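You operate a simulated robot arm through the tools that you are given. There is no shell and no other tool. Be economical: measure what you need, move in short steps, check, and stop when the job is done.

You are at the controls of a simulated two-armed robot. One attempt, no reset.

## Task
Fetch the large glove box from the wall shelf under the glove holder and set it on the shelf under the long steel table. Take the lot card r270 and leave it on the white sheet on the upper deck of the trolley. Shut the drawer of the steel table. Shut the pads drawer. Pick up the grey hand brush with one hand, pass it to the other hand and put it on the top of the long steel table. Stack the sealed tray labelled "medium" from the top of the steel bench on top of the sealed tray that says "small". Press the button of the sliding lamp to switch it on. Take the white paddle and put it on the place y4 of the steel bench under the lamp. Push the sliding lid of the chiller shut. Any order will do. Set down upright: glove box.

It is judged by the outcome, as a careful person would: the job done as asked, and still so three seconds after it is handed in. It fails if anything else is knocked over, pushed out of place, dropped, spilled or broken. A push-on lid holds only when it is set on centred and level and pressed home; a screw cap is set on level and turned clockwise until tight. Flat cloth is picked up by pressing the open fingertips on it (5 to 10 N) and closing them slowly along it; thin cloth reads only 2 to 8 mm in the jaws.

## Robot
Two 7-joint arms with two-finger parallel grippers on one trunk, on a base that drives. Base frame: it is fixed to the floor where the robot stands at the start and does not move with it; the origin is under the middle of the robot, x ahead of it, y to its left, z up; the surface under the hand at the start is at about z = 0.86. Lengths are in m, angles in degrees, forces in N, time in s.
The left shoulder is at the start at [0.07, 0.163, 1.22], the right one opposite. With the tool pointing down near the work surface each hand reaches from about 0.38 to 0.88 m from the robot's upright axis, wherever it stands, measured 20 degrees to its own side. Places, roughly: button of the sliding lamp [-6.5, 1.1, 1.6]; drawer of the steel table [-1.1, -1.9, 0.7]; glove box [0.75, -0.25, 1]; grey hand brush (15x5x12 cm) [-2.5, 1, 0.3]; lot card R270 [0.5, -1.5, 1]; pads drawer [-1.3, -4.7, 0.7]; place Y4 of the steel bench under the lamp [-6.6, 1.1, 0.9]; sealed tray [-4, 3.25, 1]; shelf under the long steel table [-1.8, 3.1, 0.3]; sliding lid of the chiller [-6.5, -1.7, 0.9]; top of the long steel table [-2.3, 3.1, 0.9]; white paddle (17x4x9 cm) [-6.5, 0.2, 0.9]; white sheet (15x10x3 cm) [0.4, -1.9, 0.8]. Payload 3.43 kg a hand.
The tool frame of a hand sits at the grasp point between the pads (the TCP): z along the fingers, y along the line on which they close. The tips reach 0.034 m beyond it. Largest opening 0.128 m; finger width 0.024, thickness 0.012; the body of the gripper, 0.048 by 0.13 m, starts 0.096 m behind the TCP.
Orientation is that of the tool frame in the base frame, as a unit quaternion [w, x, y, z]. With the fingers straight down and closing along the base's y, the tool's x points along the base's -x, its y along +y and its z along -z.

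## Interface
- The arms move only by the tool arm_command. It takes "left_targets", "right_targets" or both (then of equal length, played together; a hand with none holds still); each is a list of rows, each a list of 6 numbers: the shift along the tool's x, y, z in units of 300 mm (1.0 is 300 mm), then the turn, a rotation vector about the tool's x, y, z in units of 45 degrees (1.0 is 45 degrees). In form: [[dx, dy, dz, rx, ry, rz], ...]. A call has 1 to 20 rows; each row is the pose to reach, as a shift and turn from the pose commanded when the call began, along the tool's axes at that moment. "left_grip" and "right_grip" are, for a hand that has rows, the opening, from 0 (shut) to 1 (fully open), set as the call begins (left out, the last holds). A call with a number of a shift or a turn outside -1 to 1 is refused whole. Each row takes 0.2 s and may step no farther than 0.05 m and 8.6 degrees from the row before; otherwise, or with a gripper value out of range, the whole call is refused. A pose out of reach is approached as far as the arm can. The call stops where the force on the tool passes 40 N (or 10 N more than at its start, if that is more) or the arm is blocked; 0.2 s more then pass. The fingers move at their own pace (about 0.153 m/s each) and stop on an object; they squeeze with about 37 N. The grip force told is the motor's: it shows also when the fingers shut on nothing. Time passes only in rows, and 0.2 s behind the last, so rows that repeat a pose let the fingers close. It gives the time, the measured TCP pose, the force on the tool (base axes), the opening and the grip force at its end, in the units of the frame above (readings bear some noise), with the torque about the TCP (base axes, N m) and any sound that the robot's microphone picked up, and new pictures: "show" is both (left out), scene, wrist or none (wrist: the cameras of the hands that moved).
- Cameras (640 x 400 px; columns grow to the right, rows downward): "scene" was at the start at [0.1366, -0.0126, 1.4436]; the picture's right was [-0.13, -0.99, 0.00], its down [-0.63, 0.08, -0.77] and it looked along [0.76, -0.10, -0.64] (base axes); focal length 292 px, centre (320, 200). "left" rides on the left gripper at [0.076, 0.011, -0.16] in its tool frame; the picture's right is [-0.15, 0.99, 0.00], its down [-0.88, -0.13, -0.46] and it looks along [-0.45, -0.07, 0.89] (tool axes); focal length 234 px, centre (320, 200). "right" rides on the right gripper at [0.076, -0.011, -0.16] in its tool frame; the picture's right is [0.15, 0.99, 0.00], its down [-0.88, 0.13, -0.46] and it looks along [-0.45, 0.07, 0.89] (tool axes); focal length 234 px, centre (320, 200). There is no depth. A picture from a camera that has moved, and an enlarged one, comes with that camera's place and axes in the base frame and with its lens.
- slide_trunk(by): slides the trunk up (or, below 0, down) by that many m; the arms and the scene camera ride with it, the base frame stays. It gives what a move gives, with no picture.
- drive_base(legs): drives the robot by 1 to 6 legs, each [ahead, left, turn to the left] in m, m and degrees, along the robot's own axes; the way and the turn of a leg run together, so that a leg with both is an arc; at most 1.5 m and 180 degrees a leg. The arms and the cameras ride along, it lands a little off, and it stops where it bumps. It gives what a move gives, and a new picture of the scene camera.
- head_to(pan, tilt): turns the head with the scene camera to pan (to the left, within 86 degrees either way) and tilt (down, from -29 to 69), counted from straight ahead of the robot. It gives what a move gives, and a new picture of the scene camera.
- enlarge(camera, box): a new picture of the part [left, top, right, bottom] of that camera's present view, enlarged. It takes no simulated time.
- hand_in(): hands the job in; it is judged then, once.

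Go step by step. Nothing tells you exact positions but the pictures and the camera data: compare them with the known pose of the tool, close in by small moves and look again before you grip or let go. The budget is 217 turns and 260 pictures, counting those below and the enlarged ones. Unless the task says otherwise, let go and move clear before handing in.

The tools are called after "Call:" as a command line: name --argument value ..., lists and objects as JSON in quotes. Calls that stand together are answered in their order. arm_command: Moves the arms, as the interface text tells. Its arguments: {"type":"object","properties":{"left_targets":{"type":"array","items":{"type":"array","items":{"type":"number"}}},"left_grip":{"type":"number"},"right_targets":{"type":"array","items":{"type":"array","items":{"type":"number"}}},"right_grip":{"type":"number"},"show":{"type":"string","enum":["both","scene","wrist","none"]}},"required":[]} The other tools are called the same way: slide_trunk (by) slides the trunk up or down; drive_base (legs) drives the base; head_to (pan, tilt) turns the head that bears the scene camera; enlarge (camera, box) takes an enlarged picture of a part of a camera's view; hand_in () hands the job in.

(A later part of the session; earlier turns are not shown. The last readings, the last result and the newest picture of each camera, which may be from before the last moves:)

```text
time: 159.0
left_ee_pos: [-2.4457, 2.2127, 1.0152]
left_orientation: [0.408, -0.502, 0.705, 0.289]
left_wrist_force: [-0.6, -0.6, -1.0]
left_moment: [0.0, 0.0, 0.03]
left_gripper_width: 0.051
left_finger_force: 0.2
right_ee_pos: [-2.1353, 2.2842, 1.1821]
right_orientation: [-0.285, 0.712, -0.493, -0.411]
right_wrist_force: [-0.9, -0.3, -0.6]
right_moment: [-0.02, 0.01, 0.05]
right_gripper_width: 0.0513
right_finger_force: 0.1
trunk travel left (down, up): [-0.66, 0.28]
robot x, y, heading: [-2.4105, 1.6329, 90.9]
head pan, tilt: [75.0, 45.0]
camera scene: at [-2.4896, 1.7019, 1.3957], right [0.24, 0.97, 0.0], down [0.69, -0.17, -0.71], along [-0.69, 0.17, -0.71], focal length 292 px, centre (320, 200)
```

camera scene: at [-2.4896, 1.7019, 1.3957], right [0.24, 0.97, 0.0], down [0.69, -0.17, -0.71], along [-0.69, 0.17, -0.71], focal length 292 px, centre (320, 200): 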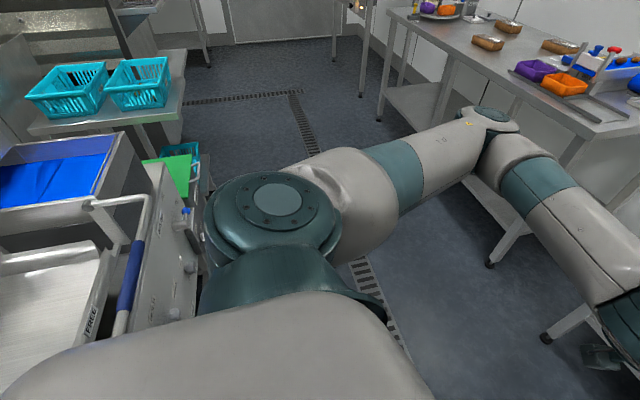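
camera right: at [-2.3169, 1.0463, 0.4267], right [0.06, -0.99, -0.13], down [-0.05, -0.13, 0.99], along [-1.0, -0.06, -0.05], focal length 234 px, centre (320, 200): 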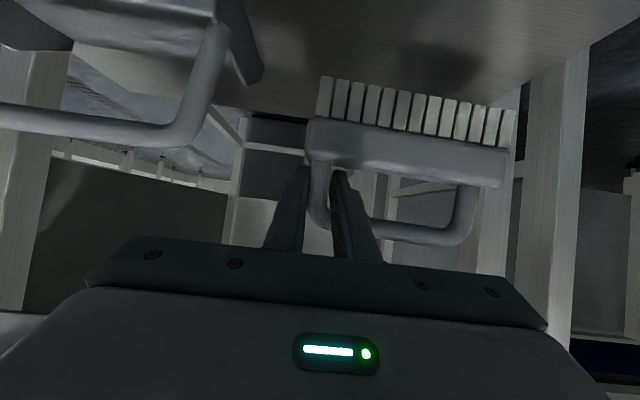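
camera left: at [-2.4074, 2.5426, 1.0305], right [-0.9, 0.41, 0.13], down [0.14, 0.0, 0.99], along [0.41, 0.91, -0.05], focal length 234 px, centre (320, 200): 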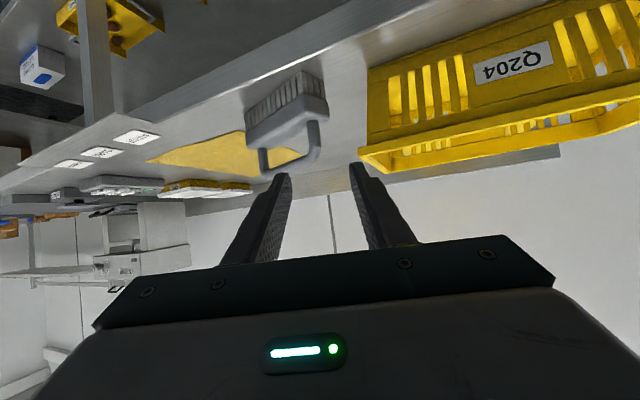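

The base corner met the feed stand's leg line; go forward 0.3 first, then left along the aisle.

Call:
drive_base --legs '[[0.3, 0, -1], [0, 1.4, 0]]'

Call:
head_to --pan 0 --tilt 30

```text
time: 167.6
left_ee_pos: [-3.8558, 2.5022, 1.0147]
left_orientation: [0.409, -0.5, 0.707, 0.288]
left_wrist_force: [-0.8, -1.0, 0.2]
left_moment: [0.02, -0.01, 0.01]
left_gripper_width: 0.0512
left_finger_force: 0.0
right_ee_pos: [-3.5436, 2.5731, 1.1814]
right_orientation: [-0.287, 0.71, -0.496, -0.41]
right_wrist_force: [-0.4, 0.2, 0.0]
right_moment: [-0.02, 0.0, -0.02]
right_gripper_width: 0.0512
right_finger_force: 0.0
trunk travel left (down, up): [-0.66, 0.28]
robot x, y, heading: [-3.8254, 1.9247, 90.4]
head pan, tilt: [75.0, 45.0]
camera scene: at [-3.9021, 1.9923, 1.3957], right [0.25, 0.97, 0.0], down [0.68, -0.18, -0.71], along [-0.68, 0.18, -0.71], focal length 292 px, centre (320, 200)
```

scene: 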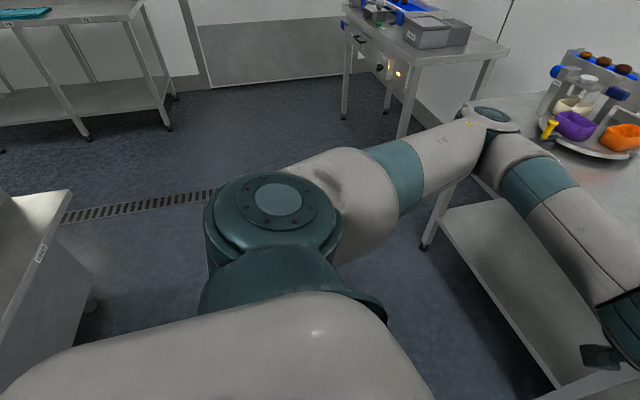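

```text
time: 169.1
left_ee_pos: [-3.8546, 2.5022, 1.0145]
left_orientation: [0.41, -0.499, 0.708, 0.288]
left_wrist_force: [0.6, -0.6, 1.4]
left_moment: [-0.03, 0.0, -0.01]
left_gripper_width: 0.0514
left_finger_force: 0.1
right_ee_pos: [-3.543, 2.5718, 1.1816]
right_orientation: [-0.286, 0.71, -0.495, -0.411]
right_wrist_force: [-0.6, 0.0, -0.5]
right_moment: [0.01, -0.01, 0.01]
right_gripper_width: 0.0513
right_finger_force: 0.1
trunk travel left (down, up): [-0.66, 0.28]
robot x, y, heading: [-3.8239, 1.9251, 90.3]
head pan, tilt: [0.0, 30.0]
camera scene: at [-3.8242, 2.0624, 1.4183], right [1.0, 0.01, 0.0], down [0.0, -0.5, -0.87], along [-0.01, 0.87, -0.5], focal length 292 px, centre (320, 200)
```

scene: 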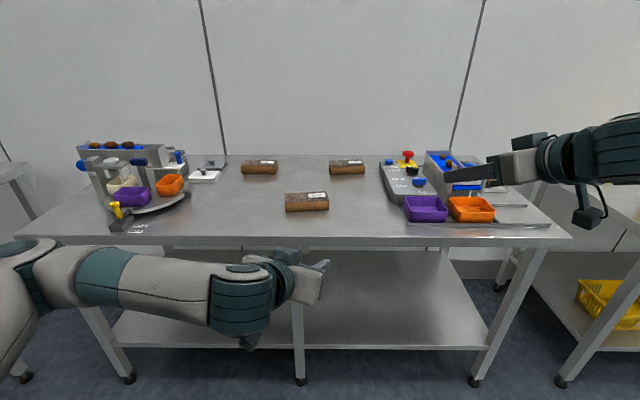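

Three brown sealed trays lie on the bench; zoom in to read the labels.

Call:
enlarge --camera "scene" --box '[215, 140, 385, 230]'

```text
3.76 times, centred on (300, 185) of scene
camera zoom: at [-3.8242, 2.0624, 1.4183], right [1.0, 0.01, 0.0], down [0.0, -0.5, -0.87], along [-0.01, 0.87, -0.5], focal length 1101 px, centre (395, 256)
```

zoom: 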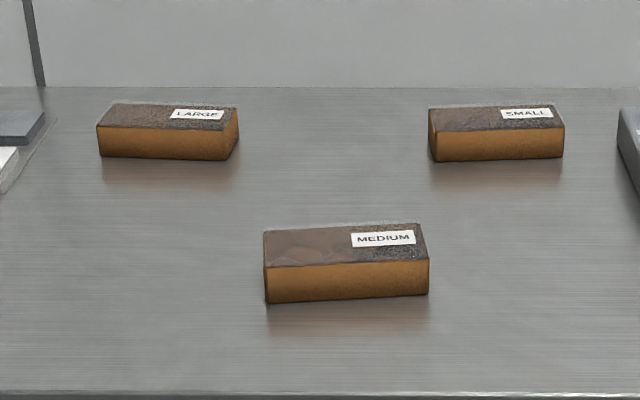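

Medium ≈ (−3.88, 2.955), small ≈ (−3.72, 3.257), both ~4.5° turned, ~7 cm deep. Re-orient the left hand to point down with fingers closing front-to-back (three turns), and raise the right hand out of the way.

Call:
arm_command --left_targets '[[-0.06, 0, -0.033, -0.0875, 0.0565, -0.1511], [-0.12, 0, -0.066, -0.175, 0.113, -0.3022], [-0.18, 0, -0.1, -0.2625, 0.1695, -0.4534], [-0.24, 0, -0.133, -0.35, 0.226, -0.6045], [-0.289, 0, -0.167, -0.4375, 0.2825, -0.7556]]' --right_targets '[[-0.05, 0, -0.03, 0, 0, 0], [-0.1, 0, -0.06, 0, 0, 0], [-0.15, 0, -0.09, 0, 0, 0], [-0.2, 0, -0.12, 0, 0, 0], [-0.23, 0, -0.16, 0, 0, 0]]' --show "none"

Call:
arm_command --left_targets '[[0, 0, 0, -0.0875, 0.0565, -0.1511], [0, 0, 0, -0.175, 0.113, -0.3022], [0, 0, 0, -0.2625, 0.1695, -0.4534], [0, 0, 0, -0.35, 0.226, -0.6045], [0, 0, 0, -0.4375, 0.2825, -0.7556]]' --show "none"

Call:
arm_command --left_targets '[[0, 0, 0, -0.0875, 0.0565, -0.1511], [0, 0, 0, -0.175, 0.113, -0.3022], [0, 0, 0, -0.2625, 0.1695, -0.4534], [0, 0, 0, -0.35, 0.226, -0.6045], [0, 0, 0, -0.4375, 0.2825, -0.7556]]' --left_grip 0.8 --show "scene"

```text
time: 170.3
left_ee_pos: [-3.8549, 2.5004, 1.116]
left_orientation: [-0.305, 0.774, -0.512, -0.215]
left_wrist_force: [0.2, -0.1, -0.6]
left_moment: [0.02, -0.02, -0.03]
left_gripper_width: 0.0513
left_finger_force: 0.0
right_ee_pos: [-3.5399, 2.5664, 1.2639]
right_orientation: [-0.287, 0.709, -0.496, -0.41]
right_wrist_force: [-0.3, 0.0, 0.0]
right_moment: [0.0, -0.04, 0.02]
right_gripper_width: 0.051
right_finger_force: 0.0
trunk travel left (down, up): [-0.66, 0.28]
robot x, y, heading: [-3.824, 1.9226, 90.6]
head pan, tilt: [0.0, 30.0]
```

```text
time: 171.5
left_ee_pos: [-3.8551, 2.5018, 1.1146]
left_orientation: [-0.162, 0.947, -0.252, -0.115]
left_wrist_force: [-0.3, -0.1, 0.5]
left_moment: [0.02, 0.0, 0.0]
left_gripper_width: 0.0511
left_finger_force: 0.1
right_ee_pos: [-3.5409, 2.568, 1.2639]
right_orientation: [-0.286, 0.711, -0.495, -0.411]
right_wrist_force: [0.6, 0.7, 0.9]
right_moment: [0.02, -0.02, 0.0]
right_gripper_width: 0.0512
right_finger_force: 0.1
trunk travel left (down, up): [-0.66, 0.28]
robot x, y, heading: [-3.8212, 1.9203, 90.5]
head pan, tilt: [0.0, 30.0]
```

```text
time: 172.7
left_ee_pos: [-3.8543, 2.502, 1.1157]
left_orientation: [0.002, 0.999, 0.041, 0.0]
left_wrist_force: [-0.6, 0.9, -0.9]
left_moment: [-0.03, -0.01, 0.03]
left_gripper_width: 0.1025
left_finger_force: 0.0
right_ee_pos: [-3.5413, 2.5677, 1.2643]
right_orientation: [-0.287, 0.71, -0.495, -0.411]
right_wrist_force: [0.4, 0.0, -0.5]
right_moment: [-0.01, -0.01, 0.01]
right_gripper_width: 0.051
right_finger_force: 0.1
trunk travel left (down, up): [-0.66, 0.28]
robot x, y, heading: [-3.8258, 1.9237, 90.4]
head pan, tilt: [0.0, 30.0]
camera scene: at [-3.8246, 2.0627, 1.4182], right [1.0, 0.01, 0.0], down [0.0, -0.5, -0.87], along [-0.01, 0.87, -0.5], focal length 292 px, centre (320, 200)
```

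scene: 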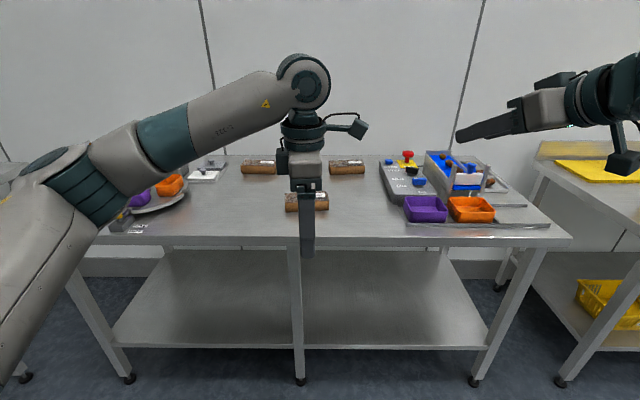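

Hand is pointing down. Drive up to the bench.

Call:
drive_base --legs '[[0.46, -0.2, 0]]'

```text
time: 175.6
left_ee_pos: [-3.6474, 2.9594, 1.1162]
left_orientation: [0.0, 0.999, 0.032, 0.0]
left_wrist_force: [-0.9, 0.1, 0.2]
left_moment: [0.0, -0.01, 0.01]
left_gripper_width: 0.1024
left_finger_force: 0.1
right_ee_pos: [-3.3325, 3.0188, 1.2652]
right_orientation: [-0.29, 0.706, -0.5, -0.409]
right_wrist_force: [-0.5, -0.1, 0.6]
right_moment: [-0.03, -0.01, 0.02]
right_gripper_width: 0.0512
right_finger_force: 0.0
trunk travel left (down, up): [-0.66, 0.28]
robot x, y, heading: [-3.6249, 2.3814, 89.7]
head pan, tilt: [0.0, 30.0]
camera scene: at [-3.6242, 2.519, 1.4183], right [1.0, -0.01, 0.0], down [0.0, -0.5, -0.87], along [0.0, 0.87, -0.5], focal length 292 px, centre (320, 200)
```

scene: 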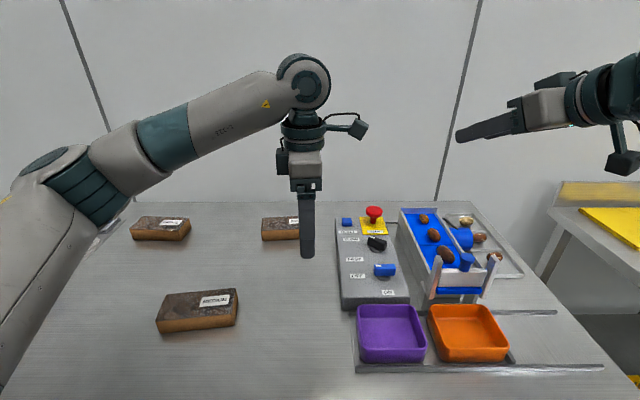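

Medium tray centre ≈ (−3.884, 2.954), turned ~7°. Move over it and down to z≈1.0, then look with the wrist camera.

Call:
arm_command --left_targets '[[-0.13, -0.006, 0, 0, 0, -0.02], [-0.26, -0.012, 0, 0, 0, -0.04], [-0.39, -0.018, 0, 0, 0, -0.06], [-0.52, -0.024, 0.1, 0, 0, -0.073], [-0.65, -0.03, 0.2, 0, 0, -0.073], [-0.76, -0.034, 0.28, 0, 0, -0.073], [-0.787, -0.034, 0.36, 0, 0, -0.073]]'

```text
time: 177.2
left_ee_pos: [-3.8847, 2.9545, 1.008]
left_orientation: [0.001, 0.998, 0.061, 0.0]
left_wrist_force: [-1.6, -0.9, -0.5]
left_moment: [0.01, -0.01, 0.0]
left_gripper_width: 0.1024
left_finger_force: 0.0
right_ee_pos: [-3.3339, 3.0206, 1.2641]
right_orientation: [-0.289, 0.707, -0.5, -0.409]
right_wrist_force: [-0.2, 0.4, 0.1]
right_moment: [0.01, -0.01, 0.01]
right_gripper_width: 0.0512
right_finger_force: 0.0
trunk travel left (down, up): [-0.66, 0.28]
robot x, y, heading: [-3.624, 2.3801, 90.0]
head pan, tilt: [0.0, 30.0]
camera scene: at [-3.6244, 2.5197, 1.4183], right [1.0, -0.01, 0.0], down [0.0, -0.5, -0.87], along [0.01, 0.87, -0.5], focal length 292 px, centre (320, 200)
camera left: at [-3.8079, 2.9514, 1.1687], right [-0.03, -1.0, 0.0], down [-0.89, 0.02, 0.46], along [-0.46, 0.01, -0.89], focal length 234 px, centre (320, 200)
```

scene: 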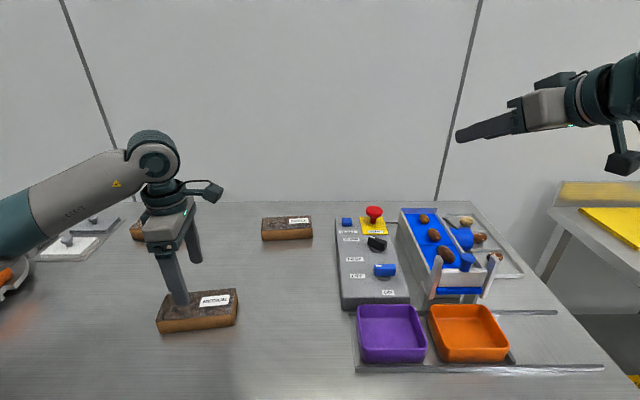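
left: 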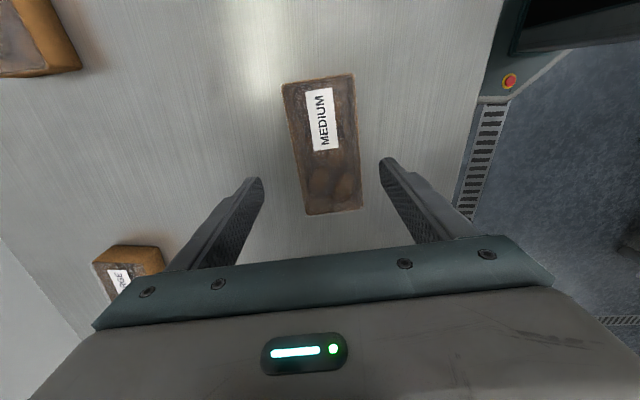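

Wrist view: centre (−3.881, 2.946), yaw matches. Descend to z≈0.917 and grip.

Call:
arm_command --left_targets '[[0.01, 0.03, 0.1, 0, 0, 0], [0.01, 0.03, 0.2, 0, 0, 0], [0.01, 0.03, 0.29, 0, 0, 0]]' --show "none"

Call:
arm_command --left_targets '[[0, 0, 0.013, 0, 0, 0], [0, 0, 0.013, 0, 0, 0], [0, 0, 0.013, 0, 0, 0]]' --left_grip 0.2 --show "wrist"

```text
time: 178.0
left_ee_pos: [-3.8817, 2.9468, 0.9207]
left_orientation: [0.002, 0.998, 0.062, 0.0]
left_wrist_force: [0.9, 0.9, -0.5]
left_moment: [0.0, 0.0, -0.01]
left_gripper_width: 0.1024
left_finger_force: 0.1
right_ee_pos: [-3.3341, 3.0213, 1.264]
right_orientation: [-0.29, 0.706, -0.5, -0.408]
right_wrist_force: [-0.4, -0.3, -0.3]
right_moment: [0.01, 0.01, -0.02]
right_gripper_width: 0.0513
right_finger_force: 0.0
trunk travel left (down, up): [-0.66, 0.28]
robot x, y, heading: [-3.6244, 2.3783, 89.7]
head pan, tilt: [0.0, 30.0]
```

```text
time: 178.8
left_ee_pos: [-3.8807, 2.944, 0.9197]
left_orientation: [-0.001, 0.998, 0.062, 0.0]
left_wrist_force: [-7.2, 6.8, 24.3]
left_moment: [-0.19, 0.49, -0.11]
left_gripper_width: 0.0715
left_finger_force: 37.0
right_ee_pos: [-3.3332, 3.0187, 1.2655]
right_orientation: [-0.29, 0.706, -0.5, -0.409]
right_wrist_force: [-0.1, 0.2, -0.5]
right_moment: [0.01, 0.01, 0.02]
right_gripper_width: 0.0514
right_finger_force: 0.0
trunk travel left (down, up): [-0.66, 0.28]
robot x, y, heading: [-3.6282, 2.3836, 89.4]
head pan, tilt: [0.0, 30.0]
camera left: at [-3.8038, 2.942, 1.079], right [-0.02, -1.0, 0.0], down [-0.89, 0.02, 0.46], along [-0.46, 0.01, -0.89], focal length 234 px, centre (320, 200)
```

left: 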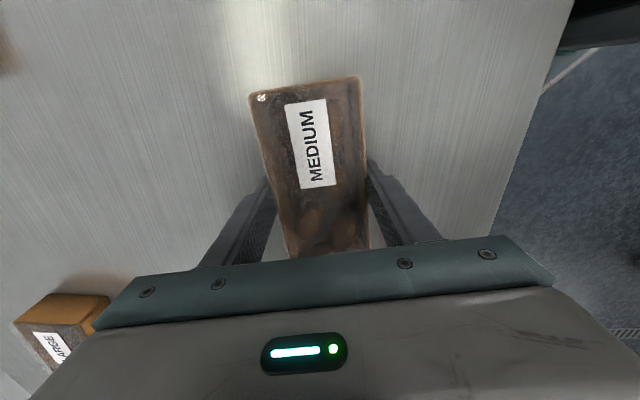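

Gripped (71 mm); fingertips just touched the bench at z≈0.886. Lift 12 cm.

Call:
arm_command --left_targets '[[0, 0, -0.05, 0, 0, 0], [0, 0, -0.15, 0, 0, 0], [0, 0, -0.28, 0, 0, 0], [0, 0, -0.41, 0, 0, 0]]'

```text
time: 179.8
left_ee_pos: [-3.8748, 2.9448, 1.0427]
left_orientation: [0.001, 0.998, 0.061, -0.001]
left_wrist_force: [0.8, -0.3, -2.5]
left_moment: [0.02, -0.02, 0.01]
left_gripper_width: 0.0714
left_finger_force: 37.5
right_ee_pos: [-3.3332, 3.021, 1.2647]
right_orientation: [-0.29, 0.706, -0.501, -0.408]
right_wrist_force: [1.0, 0.1, 0.1]
right_moment: [-0.01, -0.01, 0.0]
right_gripper_width: 0.0513
right_finger_force: 0.0
trunk travel left (down, up): [-0.66, 0.28]
robot x, y, heading: [-3.6247, 2.3793, 89.6]
head pan, tilt: [0.0, 30.0]
camera scene: at [-3.6235, 2.5188, 1.4182], right [1.0, -0.01, 0.0], down [0.0, -0.5, -0.87], along [0.0, 0.87, -0.5], focal length 292 px, centre (320, 200)
camera left: at [-3.7978, 2.9431, 1.2023], right [-0.02, -1.0, 0.0], down [-0.89, 0.02, 0.46], along [-0.46, 0.01, -0.89], focal length 234 px, centre (320, 200)
```

scene: 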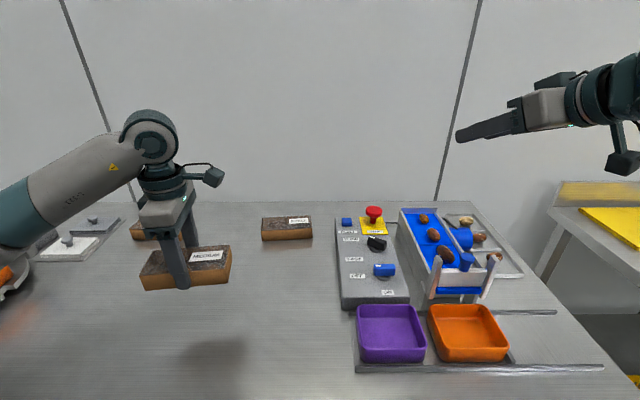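
left: 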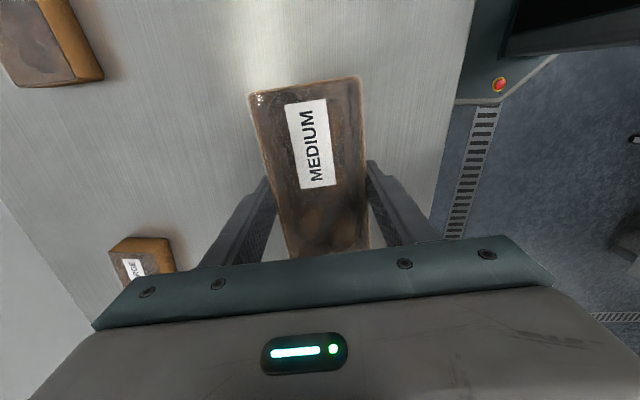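

Small tray centre ≈ (−3.722, 3.248), turned ~6°. Drive 5 cm closer and 8 cm left to have it well in reach.

Call:
drive_base --legs '[[0.05, 0.08, 0.4]]'

```text
time: 181.0
left_ee_pos: [-3.9581, 2.9942, 1.0426]
left_orientation: [0.001, 0.998, 0.064, 0.0]
left_wrist_force: [0.6, 0.7, -1.8]
left_moment: [-0.02, -0.02, -0.01]
left_gripper_width: 0.0713
left_finger_force: 37.3
right_ee_pos: [-3.4146, 3.0727, 1.2643]
right_orientation: [-0.288, 0.709, -0.497, -0.409]
right_wrist_force: [0.5, 0.6, 0.0]
right_moment: [-0.01, -0.03, -0.02]
right_gripper_width: 0.0514
right_finger_force: 0.0
trunk travel left (down, up): [-0.66, 0.28]
robot x, y, heading: [-3.705, 2.427, 90.1]
head pan, tilt: [0.0, 30.0]
camera scene: at [-3.7025, 2.5689, 1.4183], right [1.0, 0.0, 0.0], down [0.0, -0.5, -0.87], along [0.0, 0.87, -0.5], focal length 292 px, centre (320, 200)
```

scene: 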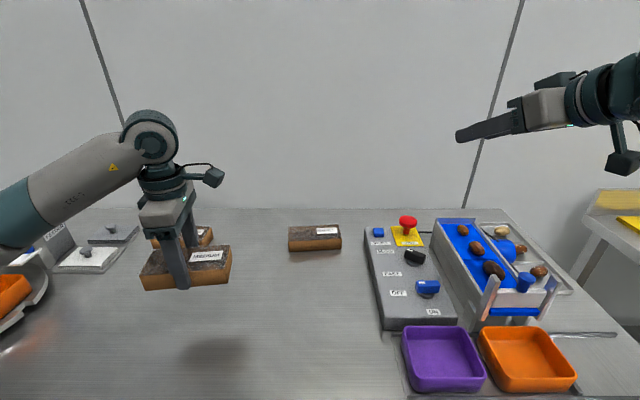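

Call:
arm_command --left_targets '[[0.1, -0.082, 0, 0, 0, 0.004], [0.2, -0.164, 0, 0, 0, 0.008], [0.3, -0.246, 0, 0, 0, 0.012], [0.4, -0.328, 0, 0, 0, 0.016], [0.5, -0.41, 0, 0, 0, 0.02], [0.6, -0.492, 0, 0, 0, 0.024], [0.7, -0.574, 0, 0, 0, 0.028], [0.8, -0.656, 0, 0, 0, 0.03], [0.901, -0.738, 0, 0, 0, 0.03]]'

```text
time: 183.0
left_ee_pos: [-3.7207, 3.2284, 1.0371]
left_orientation: [0.001, 0.999, 0.051, -0.001]
left_wrist_force: [0.6, 0.3, -0.3]
left_moment: [0.0, 0.08, 0.03]
left_gripper_width: 0.0711
left_finger_force: 37.4
left hand out of reach, approached as far as the arm can: row 9
right_ee_pos: [-3.4126, 3.0711, 1.264]
right_orientation: [-0.287, 0.708, -0.498, -0.41]
right_wrist_force: [0.1, -0.8, 0.5]
right_moment: [0.0, -0.02, 0.0]
right_gripper_width: 0.0513
right_finger_force: 0.1
trunk travel left (down, up): [-0.66, 0.28]
robot x, y, heading: [-3.707, 2.4299, 90.1]
head pan, tilt: [0.0, 30.0]
camera scene: at [-3.7004, 2.5685, 1.4183], right [1.0, 0.0, 0.0], down [0.0, -0.5, -0.87], along [0.0, 0.87, -0.5], focal length 292 px, centre (320, 200)
camera left: at [-3.6447, 3.2239, 1.1973], right [-0.05, -1.0, 0.0], down [-0.89, 0.04, 0.46], along [-0.46, 0.02, -0.89], focal length 234 px, centre (320, 200)
```

scene: 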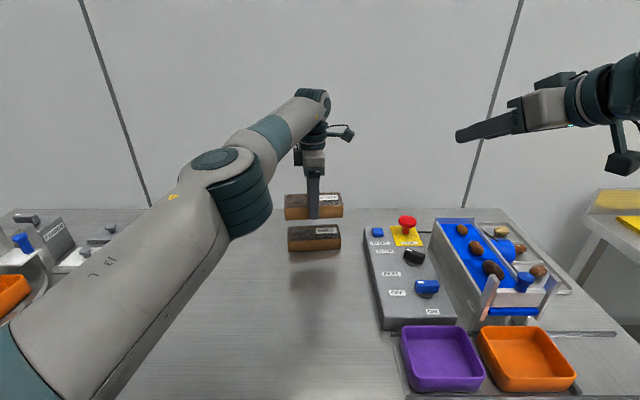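
left: 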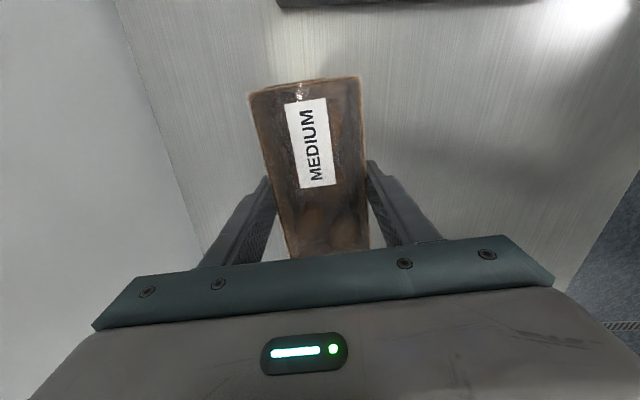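

Slightly short (2 cm). Shift base right 10 cm and forward 1.5 cm to gain reach.

Call:
drive_base --legs '[[0.018, -0.1, 0]]'

Call:
arm_command --left_targets '[[-0.12, 0, 0.05, 0, 0, 0], [-0.24, 0, 0.1, 0, 0, 0], [-0.32, 0, 0.13, 0, 0, 0]]'

```text
time: 184.1
left_ee_pos: [-3.6266, 3.2473, 1.0372]
left_orientation: [0.001, 0.999, 0.054, 0.0]
left_wrist_force: [-0.9, 0.1, -2.0]
left_moment: [-0.02, -0.01, 0.0]
left_gripper_width: 0.0711
left_finger_force: 37.1
right_ee_pos: [-3.3149, 3.0897, 1.2646]
right_orientation: [-0.288, 0.709, -0.498, -0.409]
right_wrist_force: [0.6, 0.0, -0.5]
right_moment: [-0.02, 0.03, -0.01]
right_gripper_width: 0.0515
right_finger_force: 0.1
trunk travel left (down, up): [-0.66, 0.28]
robot x, y, heading: [-3.6063, 2.4495, 90.2]
head pan, tilt: [0.0, 30.0]
camera scene: at [-3.6027, 2.5869, 1.4183], right [1.0, 0.0, 0.0], down [0.0, -0.5, -0.87], along [0.0, 0.87, -0.5], focal length 292 px, centre (320, 200)
```

scene: 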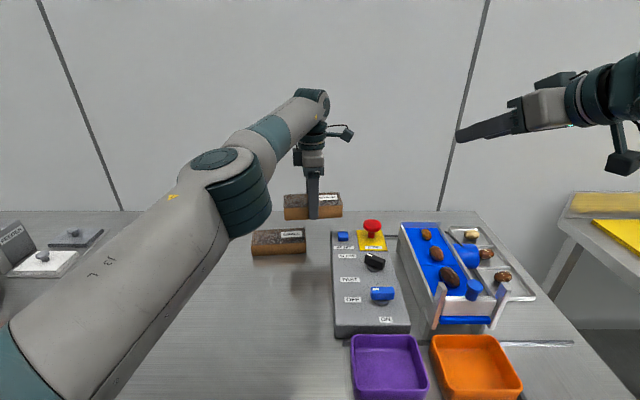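

```text
time: 184.9
left_ee_pos: [-3.7222, 3.2376, 0.9972]
left_orientation: [0.001, 0.999, 0.052, 0.0]
left_wrist_force: [0.3, 0.4, -0.9]
left_moment: [0.0, 0.02, 0.01]
left_gripper_width: 0.0712
left_finger_force: 37.3
right_ee_pos: [-3.3141, 3.0891, 1.2643]
right_orientation: [-0.288, 0.709, -0.497, -0.409]
right_wrist_force: [-0.5, 0.5, -0.6]
right_moment: [0.0, 0.0, 0.0]
right_gripper_width: 0.0509
right_finger_force: 0.1
trunk travel left (down, up): [-0.66, 0.28]
robot x, y, heading: [-3.604, 2.4495, 89.8]
head pan, tilt: [0.0, 30.0]
camera scene: at [-3.6029, 2.587, 1.4182], right [1.0, 0.0, 0.0], down [0.0, -0.5, -0.87], along [0.0, 0.87, -0.5], focal length 292 px, centre (320, 200)
camera left: at [-3.6451, 3.2335, 1.1569], right [-0.04, -1.0, 0.0], down [-0.89, 0.04, 0.46], along [-0.45, 0.02, -0.89], focal length 234 px, centre (320, 200)
```

scene: 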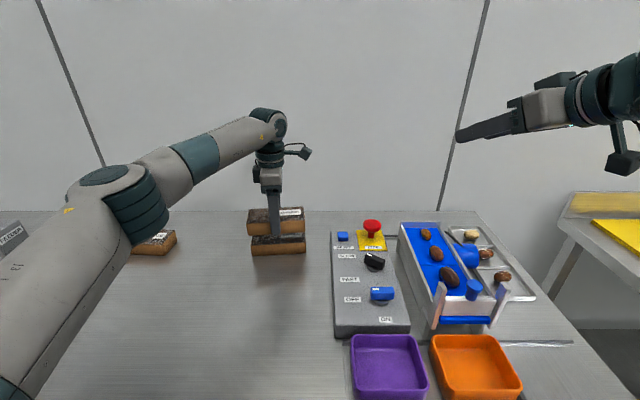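
left: 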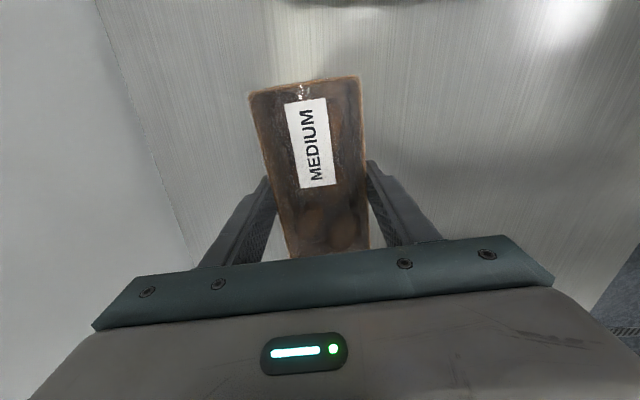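

Well lined up. Shift 9 mm deeper and lower toward contact.

Call:
arm_command --left_targets '[[0.008, -0.03, 0.03, 0, 0, 0], [0.008, -0.03, 0.07, 0, 0, 0], [0.008, -0.03, 0.1, 0, 0, 0], [0.008, -0.03, 0.115, 0, 0, 0]]' --show "scene"

```text
time: 185.9
left_ee_pos: [-3.7209, 3.2461, 0.9637]
left_orientation: [0.0, 0.999, 0.054, 0.0]
left_wrist_force: [-0.1, 0.0, -1.0]
left_moment: [0.02, 0.04, 0.02]
left_gripper_width: 0.071
left_finger_force: 37.0
right_ee_pos: [-3.3144, 3.0906, 1.2647]
right_orientation: [-0.288, 0.709, -0.498, -0.409]
right_wrist_force: [0.5, 0.1, 1.1]
right_moment: [-0.01, 0.04, 0.0]
right_gripper_width: 0.0509
right_finger_force: 0.0
trunk travel left (down, up): [-0.66, 0.28]
robot x, y, heading: [-3.6049, 2.4479, 89.9]
head pan, tilt: [0.0, 30.0]
camera scene: at [-3.6024, 2.5872, 1.4182], right [1.0, 0.0, 0.0], down [0.0, -0.5, -0.87], along [0.0, 0.87, -0.5], focal length 292 px, centre (320, 200)
```

scene: 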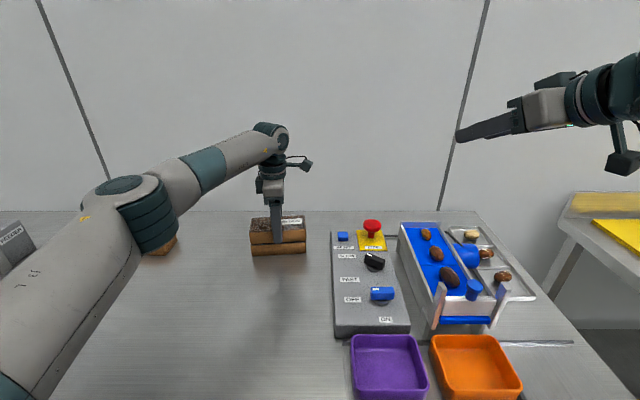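

Call:
arm_command --left_targets '[[0, 0, 0.012, 0, 0, 0], [0, 0, 0.022, 0, 0, 0], [0, 0, 0.03, 0, 0, 0]]' --show "none"

Call:
enlarge --camera "scene" --box '[230, 195, 330, 265]'

```text
time: 186.7
left_ee_pos: [-3.7212, 3.2453, 0.9612]
left_orientation: [-0.004, 0.999, 0.054, 0.0]
left_wrist_force: [-3.3, 10.0, 31.9]
left_moment: [-0.1, 0.22, -0.06]
left_gripper_width: 0.0714
left_finger_force: 37.5
right_ee_pos: [-3.3167, 3.0863, 1.267]
right_orientation: [-0.289, 0.708, -0.496, -0.41]
right_wrist_force: [-0.2, -0.1, -0.1]
right_moment: [0.0, 0.01, -0.01]
right_gripper_width: 0.0511
right_finger_force: 0.0
trunk travel left (down, up): [-0.66, 0.28]
robot x, y, heading: [-3.6045, 2.4481, 89.9]
head pan, tilt: [0.0, 30.0]
```

```text
5.71 times, centred on (280, 230) of scene
camera zoom: at [-3.6023, 2.5833, 1.4192], right [1.0, 0.0, 0.0], down [0.0, -0.5, -0.87], along [0.0, 0.87, -0.5], focal length 1670 px, centre (549, 29)
```

zoom: 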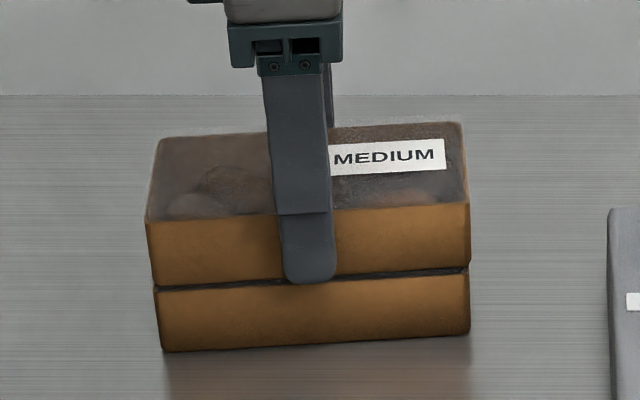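

Stacked squarely. Ease up 2 mm, release, and rise.

Call:
arm_command --left_targets '[[0, 0, -0.018, 0, 0, 0], [0, 0, -0.018, 0, 0, 0]]' --show "none"

Call:
arm_command --left_targets '[[0, 0, 0, 0, 0, 0], [0, 0, 0, 0, 0, 0], [0, 0, 0, 0, 0, 0], [0, 0, -0.1, 0, 0, 0], [0, 0, -0.24, 0, 0, 0], [0, 0, -0.4, 0, 0, 0]]' --left_grip 0.75 --show "wrist"

```text
time: 187.3
left_ee_pos: [-3.7208, 3.245, 0.9609]
left_orientation: [0.001, 0.999, 0.054, 0.0]
left_wrist_force: [-5.1, 3.3, 13.2]
left_moment: [0.55, -0.57, 0.29]
left_gripper_width: 0.0712
left_finger_force: 36.9
right_ee_pos: [-3.3163, 3.0887, 1.266]
right_orientation: [-0.289, 0.708, -0.497, -0.41]
right_wrist_force: [0.2, 0.4, -0.7]
right_moment: [0.01, -0.03, 0.02]
right_gripper_width: 0.0514
right_finger_force: 0.0
trunk travel left (down, up): [-0.66, 0.28]
robot x, y, heading: [-3.6049, 2.4465, 90.4]
head pan, tilt: [0.0, 30.0]
```

```text
time: 188.7
left_ee_pos: [-3.7171, 3.2462, 1.0837]
left_orientation: [0.001, 0.999, 0.054, -0.002]
left_wrist_force: [0.1, 0.7, -0.2]
left_moment: [0.03, 0.0, -0.01]
left_gripper_width: 0.0961
left_finger_force: 0.1
right_ee_pos: [-3.3137, 3.0897, 1.2653]
right_orientation: [-0.288, 0.709, -0.497, -0.411]
right_wrist_force: [-0.6, 0.3, -0.9]
right_moment: [0.01, 0.03, 0.01]
right_gripper_width: 0.0512
right_finger_force: 0.1
trunk travel left (down, up): [-0.66, 0.28]
robot x, y, heading: [-3.6036, 2.4507, 90.2]
head pan, tilt: [0.0, 30.0]
camera left: at [-3.6401, 3.2436, 1.2426], right [-0.04, -1.0, 0.0], down [-0.89, 0.04, 0.46], along [-0.46, 0.02, -0.89], focal length 234 px, centre (320, 200)
```

left: 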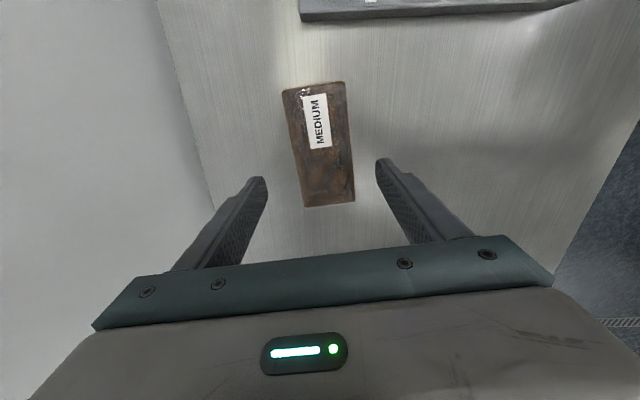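

Stack is good. Pull the left hand back, drive back and turn toward the lamp bench area.

Call:
arm_command --left_targets '[[0, 0.14, -0.05, 0, 0, 0], [0, 0.28, -0.1, 0, 0, 0], [0, 0.42, -0.1, 0, 0, 0], [0, 0.56, -0.1, 0, 0, 0], [0, 0.7, -0.1, 0, 0, 0], [0, 0.84, -0.1, 0, 0, 0]]' --show "none"

Call:
drive_base --legs '[[-0.5, 0, 0], [0, 0, 90]]'

Call:
head_to --pan 10 --tilt 20

```text
time: 190.1
left_ee_pos: [-3.6921, 2.994, 1.1133]
left_orientation: [0.001, 0.999, 0.054, 0.0]
left_wrist_force: [-0.2, -0.3, 0.2]
left_moment: [0.03, 0.01, -0.03]
left_gripper_width: 0.0961
left_finger_force: 0.0
right_ee_pos: [-3.3157, 3.0896, 1.2658]
right_orientation: [-0.288, 0.709, -0.497, -0.409]
right_wrist_force: [0.5, -0.1, 0.3]
right_moment: [-0.02, -0.03, -0.03]
right_gripper_width: 0.0512
right_finger_force: 0.1
trunk travel left (down, up): [-0.66, 0.28]
robot x, y, heading: [-3.6009, 2.4485, 90.1]
head pan, tilt: [0.0, 30.0]
```

```text
time: 196.8
left_ee_pos: [-4.1545, 1.8841, 1.115]
left_orientation: [0.0, 0.676, 0.737, 0.0]
left_wrist_force: [-0.2, 0.9, -0.7]
left_moment: [0.02, 0.01, 0.0]
left_gripper_width: 0.0959
left_finger_force: 0.0
right_ee_pos: [-4.2412, 2.2636, 1.2653]
right_orientation: [0.08, 0.854, 0.14, -0.495]
right_wrist_force: [0.2, -0.3, -0.4]
right_moment: [0.01, -0.04, 0.02]
right_gripper_width: 0.0513
right_finger_force: 0.0
trunk travel left (down, up): [-0.66, 0.28]
robot x, y, heading: [-3.6068, 1.9619, 178.9]
head pan, tilt: [0.0, 30.0]
camera scene: at [-3.7444, 1.9626, 1.4183], right [0.02, 1.0, 0.0], down [0.5, -0.01, -0.87], along [-0.87, 0.02, -0.5], focal length 292 px, centre (320, 200)
```

scene: 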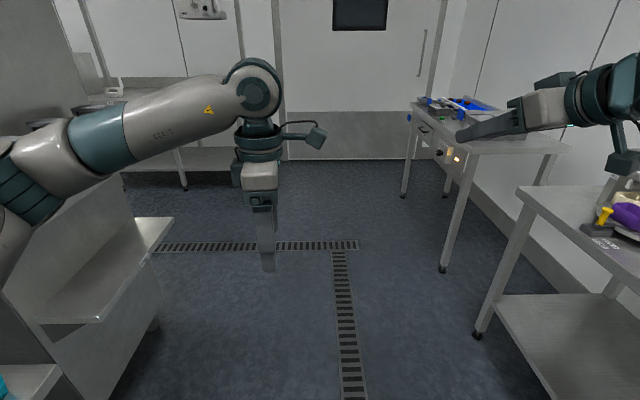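

```text
time: 197.5
left_ee_pos: [-4.1546, 1.8849, 1.1138]
left_orientation: [0.0, 0.676, 0.737, 0.0]
left_wrist_force: [-1.1, -0.4, 0.0]
left_moment: [0.01, -0.01, 0.05]
left_gripper_width: 0.0958
left_finger_force: 0.0
right_ee_pos: [-4.2422, 2.2631, 1.2644]
right_orientation: [0.082, 0.854, 0.141, -0.494]
right_wrist_force: [0.5, 0.5, -0.8]
right_moment: [-0.05, 0.01, 0.01]
right_gripper_width: 0.051
right_finger_force: 0.1
trunk travel left (down, up): [-0.66, 0.28]
robot x, y, heading: [-3.6071, 1.9596, 178.7]
head pan, tilt: [10.0, 20.0]
camera scene: at [-3.746, 1.9464, 1.4343], right [-0.15, 0.99, 0.0], down [0.34, 0.05, -0.94], along [-0.93, -0.15, -0.34], focal length 292 px, centre (320, 200)
```

scene: 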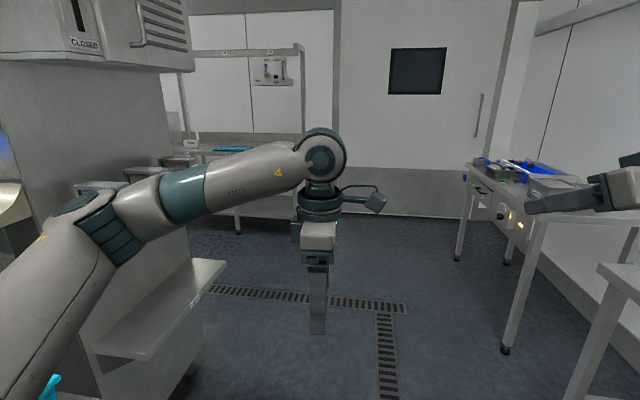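

Aisle ahead is open; continue toward x≈−5.4 along it.

Call:
drive_base --legs '[[1.5, -0.1, 1.2], [0.3, 0, 0]]'

Call:
head_to --pan 40 --tilt 20

```text
refused: leg 1 is longer than a leg can be; nothing moved
```

```text
time: 198.5
left_ee_pos: [-4.1549, 1.8847, 1.1145]
left_orientation: [0.001, 0.676, 0.737, 0.001]
left_wrist_force: [0.4, 1.6, 0.2]
left_moment: [-0.02, -0.03, 0.03]
left_gripper_width: 0.0959
left_finger_force: 0.1
right_ee_pos: [-4.2411, 2.264, 1.2644]
right_orientation: [0.081, 0.854, 0.14, -0.494]
right_wrist_force: [-0.3, -0.1, 0.2]
right_moment: [0.0, 0.01, -0.01]
right_gripper_width: 0.0511
right_finger_force: 0.1
trunk travel left (down, up): [-0.66, 0.28]
robot x, y, heading: [-3.6003, 1.9591, 179.0]
head pan, tilt: [40.0, 20.0]
camera scene: at [-3.7264, 1.9024, 1.4343], right [-0.63, 0.78, 0.0], down [0.27, 0.21, -0.94], along [-0.73, -0.59, -0.34], focal length 292 px, centre (320, 200)
```

scene: 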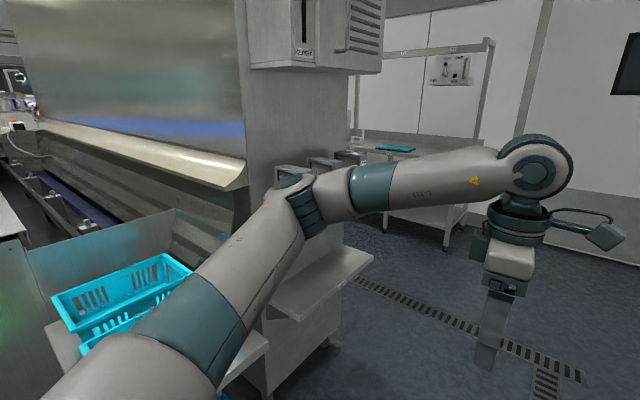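

Call:
drive_base --legs '[[0.9, -0.12, 1], [0.9, 0, 0]]'

```text
time: 207.6
left_ee_pos: [-5.9439, 2.0279, 1.1125]
left_orientation: [0.0, 0.675, 0.737, 0.001]
left_wrist_force: [0.4, 0.2, 0.4]
left_moment: [0.0, -0.01, -0.02]
left_gripper_width: 0.096
left_finger_force: 0.1
right_ee_pos: [-6.0336, 2.406, 1.2636]
right_orientation: [0.081, 0.854, 0.142, -0.494]
right_wrist_force: [-1.0, 0.4, 0.1]
right_moment: [0.02, -0.01, 0.04]
right_gripper_width: 0.0513
right_finger_force: 0.1
trunk travel left (down, up): [-0.66, 0.28]
robot x, y, heading: [-5.3976, 2.1065, 179.1]
head pan, tilt: [40.0, 20.0]
camera scene: at [-5.5165, 2.0469, 1.4344], right [-0.63, 0.78, 0.0], down [0.27, 0.22, -0.94], along [-0.73, -0.59, -0.34], focal length 292 px, centre (320, 200)
```

scene: 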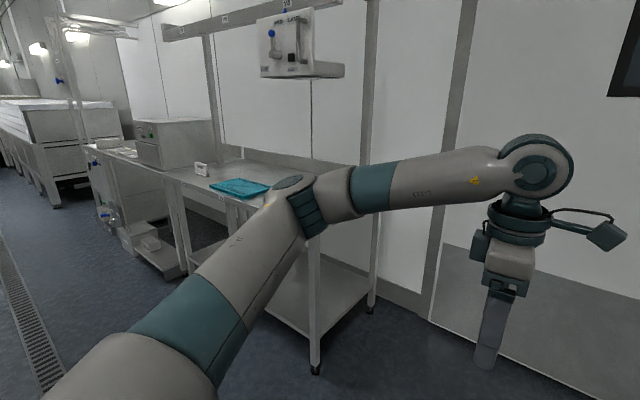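

The lamp on its rail and the bench are ahead-left. Slide left to y≈1.1 and look straight at the bench.

Call:
drive_base --legs '[[0, 1.0, 0.9]]'

Call:
head_to --pan 0 --tilt 10

```text
time: 212.8
left_ee_pos: [-5.9503, 1.0018, 1.1131]
left_orientation: [0.001, 0.669, 0.743, 0.001]
left_wrist_force: [-0.2, 0.4, 0.6]
left_moment: [0.01, 0.0, -0.01]
left_gripper_width: 0.0962
left_finger_force: 0.0
right_ee_pos: [-6.0448, 1.3785, 1.2651]
right_orientation: [0.086, 0.853, 0.149, -0.492]
right_wrist_force: [0.0, 0.1, -0.1]
right_moment: [0.02, 0.0, 0.0]
right_gripper_width: 0.0512
right_finger_force: 0.0
trunk travel left (down, up): [-0.66, 0.28]
robot x, y, heading: [-5.4031, 1.091, -180.0]
head pan, tilt: [40.0, 20.0]
camera scene: at [-5.5225, 1.029, 1.4344], right [-0.64, 0.76, 0.0], down [0.26, 0.22, -0.94], along [-0.72, -0.61, -0.34], focal length 292 px, centre (320, 200)
```

scene: 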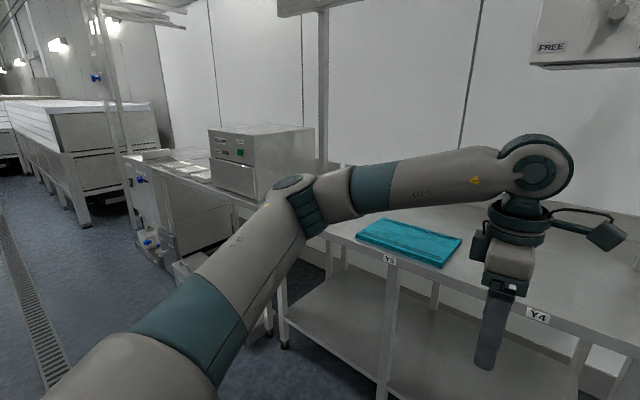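

```text
time: 213.9
left_ee_pos: [-5.9512, 1.0026, 1.1134]
left_orientation: [0.0, 0.669, 0.743, 0.001]
left_wrist_force: [-0.7, -0.3, 0.9]
left_moment: [-0.04, -0.02, -0.04]
left_gripper_width: 0.0961
left_finger_force: 0.0
right_ee_pos: [-6.0457, 1.3784, 1.2641]
right_orientation: [0.087, 0.853, 0.15, -0.493]
right_wrist_force: [-0.7, 0.2, 0.3]
right_moment: [0.0, -0.03, -0.01]
right_gripper_width: 0.0511
right_finger_force: 0.0
trunk travel left (down, up): [-0.66, 0.28]
robot x, y, heading: [-5.4009, 1.0896, -179.9]
head pan, tilt: [0.0, 10.0]
camera scene: at [-5.5442, 1.0886, 1.4506], right [0.0, 1.0, 0.0], down [0.17, 0.0, -0.98], along [-0.98, 0.0, -0.17], focal length 292 px, centre (320, 200)
```

scene: 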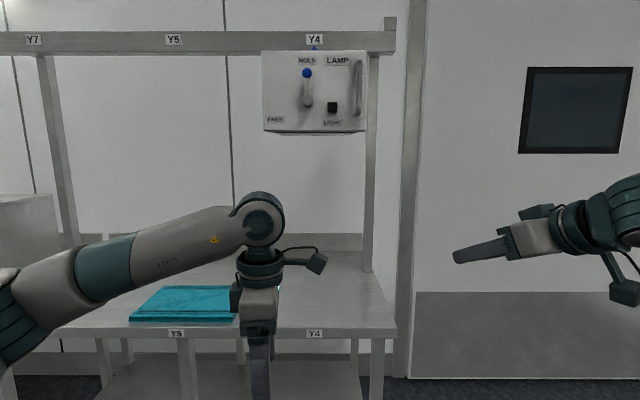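

Call:
enlarge --camera "scene" --box '[250, 30, 410, 140]'

Call:
head_to --pan 45 --tilt 30

```text
3.64 times, centred on (330, 85) of scene
camera zoom: at [-5.5442, 1.0886, 1.4506], right [0.0, 1.0, 0.0], down [0.17, 0.0, -0.98], along [-0.98, 0.0, -0.17], focal length 1063 px, centre (284, 618)
```

zoom: 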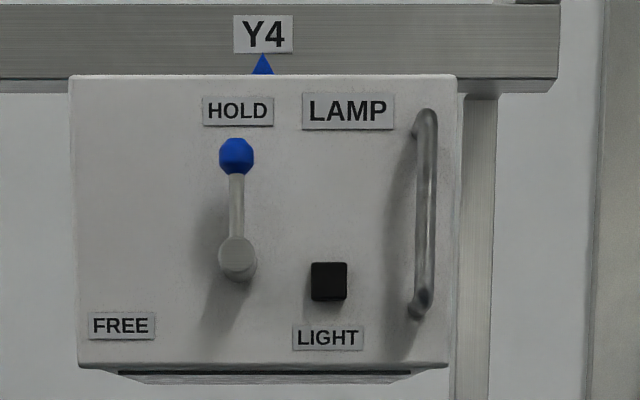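

```text
time: 215.0
left_ee_pos: [-5.9509, 1.0031, 1.1137]
left_orientation: [0.0, 0.668, 0.744, 0.001]
left_wrist_force: [-0.5, -0.7, 0.6]
left_moment: [0.0, 0.02, 0.0]
left_gripper_width: 0.096
left_finger_force: 0.1
right_ee_pos: [-6.0464, 1.3787, 1.2647]
right_orientation: [0.086, 0.852, 0.149, -0.494]
right_wrist_force: [0.0, 0.6, -0.7]
right_moment: [-0.01, 0.0, -0.01]
right_gripper_width: 0.051
right_finger_force: 0.0
trunk travel left (down, up): [-0.66, 0.28]
robot x, y, heading: [-5.4029, 1.0878, -180.1]
head pan, tilt: [45.0, 30.0]
camera scene: at [-5.5151, 1.0248, 1.4183], right [-0.71, 0.71, 0.0], down [0.35, 0.35, -0.87], along [-0.61, -0.61, -0.5], focal length 292 px, centre (320, 200)
```

scene: 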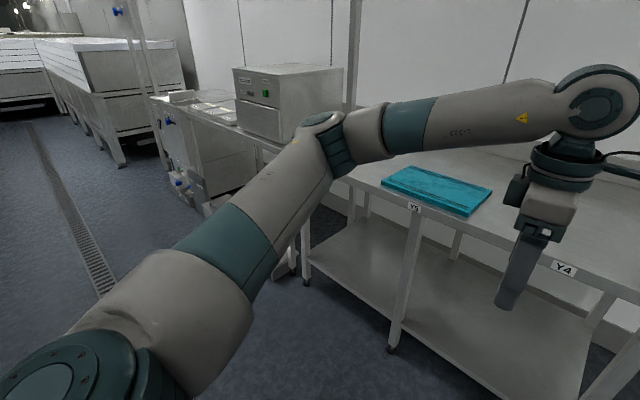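

The lamp is already at Y4; its black LIGHT button is around (−6.45, 1.126, 1.575). Clear the left hand sideways, straighten the right hand to point forward with closed fingers, and raise the trunk.

Call:
arm_command --left_targets '[[-0.14, 0, 0, 0, 0, 0], [-0.28, 0, 0, 0, 0, 0], [-0.42, 0, 0, 0, 0, 0], [-0.56, 0, 0, 0, 0, 0], [-0.7, 0, 0, 0, 0, 0]]' --right_targets '[[0, 0, 0, 0.077, 0, 0.044], [0, 0, 0, 0.154, 0, 0.089], [0, 0, 0, 0.231, 0, 0.133], [0, 0, 0, 0.308, 0, 0.178], [0, 0, 0, 0.385, 0, 0.222]]' --right_grip 0 --show "none"

Call:
arm_command --right_targets '[[0, 0, 0, 0, -0.16, 0], [0, 0, 0, 0, -0.32, 0], [0, 0, 0, 0, -0.48, 0], [0, 0, 0, 0, -0.64, 0]]' --show "none"

Call:
slide_trunk --by 0.24

Call:
head_to --pan 0 --tilt 15

```text
time: 216.2
left_ee_pos: [-5.9305, 0.7884, 1.1148]
left_orientation: [0.001, 0.668, 0.744, 0.002]
left_wrist_force: [-0.6, 0.1, -0.6]
left_moment: [0.02, 0.0, 0.0]
left_gripper_width: 0.096
left_finger_force: 0.0
right_ee_pos: [-6.0439, 1.3763, 1.2648]
right_orientation: [-0.001, 0.865, 0.0, -0.502]
right_wrist_force: [1.4, -0.5, -0.1]
right_moment: [0.06, -0.03, -0.01]
right_gripper_width: 0.0
right_finger_force: 32.8
trunk travel left (down, up): [-0.66, 0.28]
robot x, y, heading: [-5.3999, 1.0893, -179.8]
head pan, tilt: [45.0, 30.0]
```

```text
time: 217.2
left_ee_pos: [-5.9328, 0.7931, 1.114]
left_orientation: [0.001, 0.669, 0.744, 0.001]
left_wrist_force: [0.1, 0.7, -0.3]
left_moment: [-0.05, -0.04, 0.0]
left_gripper_width: 0.0958
left_finger_force: 0.1
right_ee_pos: [-6.0501, 1.3584, 1.258]
right_orientation: [0.016, 0.73, 0.015, -0.684]
right_wrist_force: [-0.6, 0.4, 0.5]
right_moment: [0.0, -0.01, 0.02]
right_gripper_width: 0.0001
right_finger_force: 32.6
right hand out of reach, approached as far as the arm can: row 4
trunk travel left (down, up): [-0.66, 0.28]
robot x, y, heading: [-5.4008, 1.0913, -179.9]
head pan, tilt: [45.0, 30.0]
```

```text
time: 219.7
left_ee_pos: [-5.9302, 0.7896, 1.3548]
left_orientation: [0.0, 0.668, 0.744, 0.0]
left_wrist_force: [-0.8, 0.2, -0.3]
left_moment: [-0.02, -0.03, 0.0]
left_gripper_width: 0.0962
left_finger_force: 0.0
right_ee_pos: [-6.0481, 1.3556, 1.5008]
right_orientation: [0.014, 0.73, 0.015, -0.683]
right_wrist_force: [0.0, 0.0, 0.5]
right_moment: [-0.01, 0.0, 0.01]
right_gripper_width: 0.0
right_finger_force: 33.2
trunk travel left (down, up): [-0.9, 0.04]
robot x, y, heading: [-5.3996, 1.0921, -179.9]
head pan, tilt: [45.0, 30.0]
```

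```text
time: 220.8
left_ee_pos: [-5.9296, 0.7902, 1.3551]
left_orientation: [0.0, 0.669, 0.743, 0.0]
left_wrist_force: [-0.7, -0.7, -0.2]
left_moment: [-0.01, 0.0, -0.01]
left_gripper_width: 0.096
left_finger_force: 0.0
right_ee_pos: [-6.0483, 1.3552, 1.4994]
right_orientation: [0.015, 0.73, 0.015, -0.683]
right_wrist_force: [-0.8, -0.6, -0.5]
right_moment: [0.0, 0.03, 0.0]
right_gripper_width: 0.0001
right_finger_force: 33.1
trunk travel left (down, up): [-0.9, 0.04]
robot x, y, heading: [-5.4007, 1.089, -179.8]
head pan, tilt: [0.0, 15.0]
camera scene: at [-5.5446, 1.0885, 1.6825], right [0.0, 1.0, 0.0], down [0.26, 0.0, -0.97], along [-0.97, 0.0, -0.26], focal length 292 px, centre (320, 200)
```

scene: 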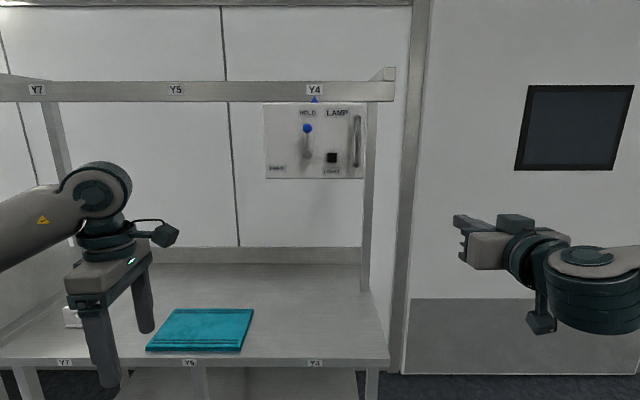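

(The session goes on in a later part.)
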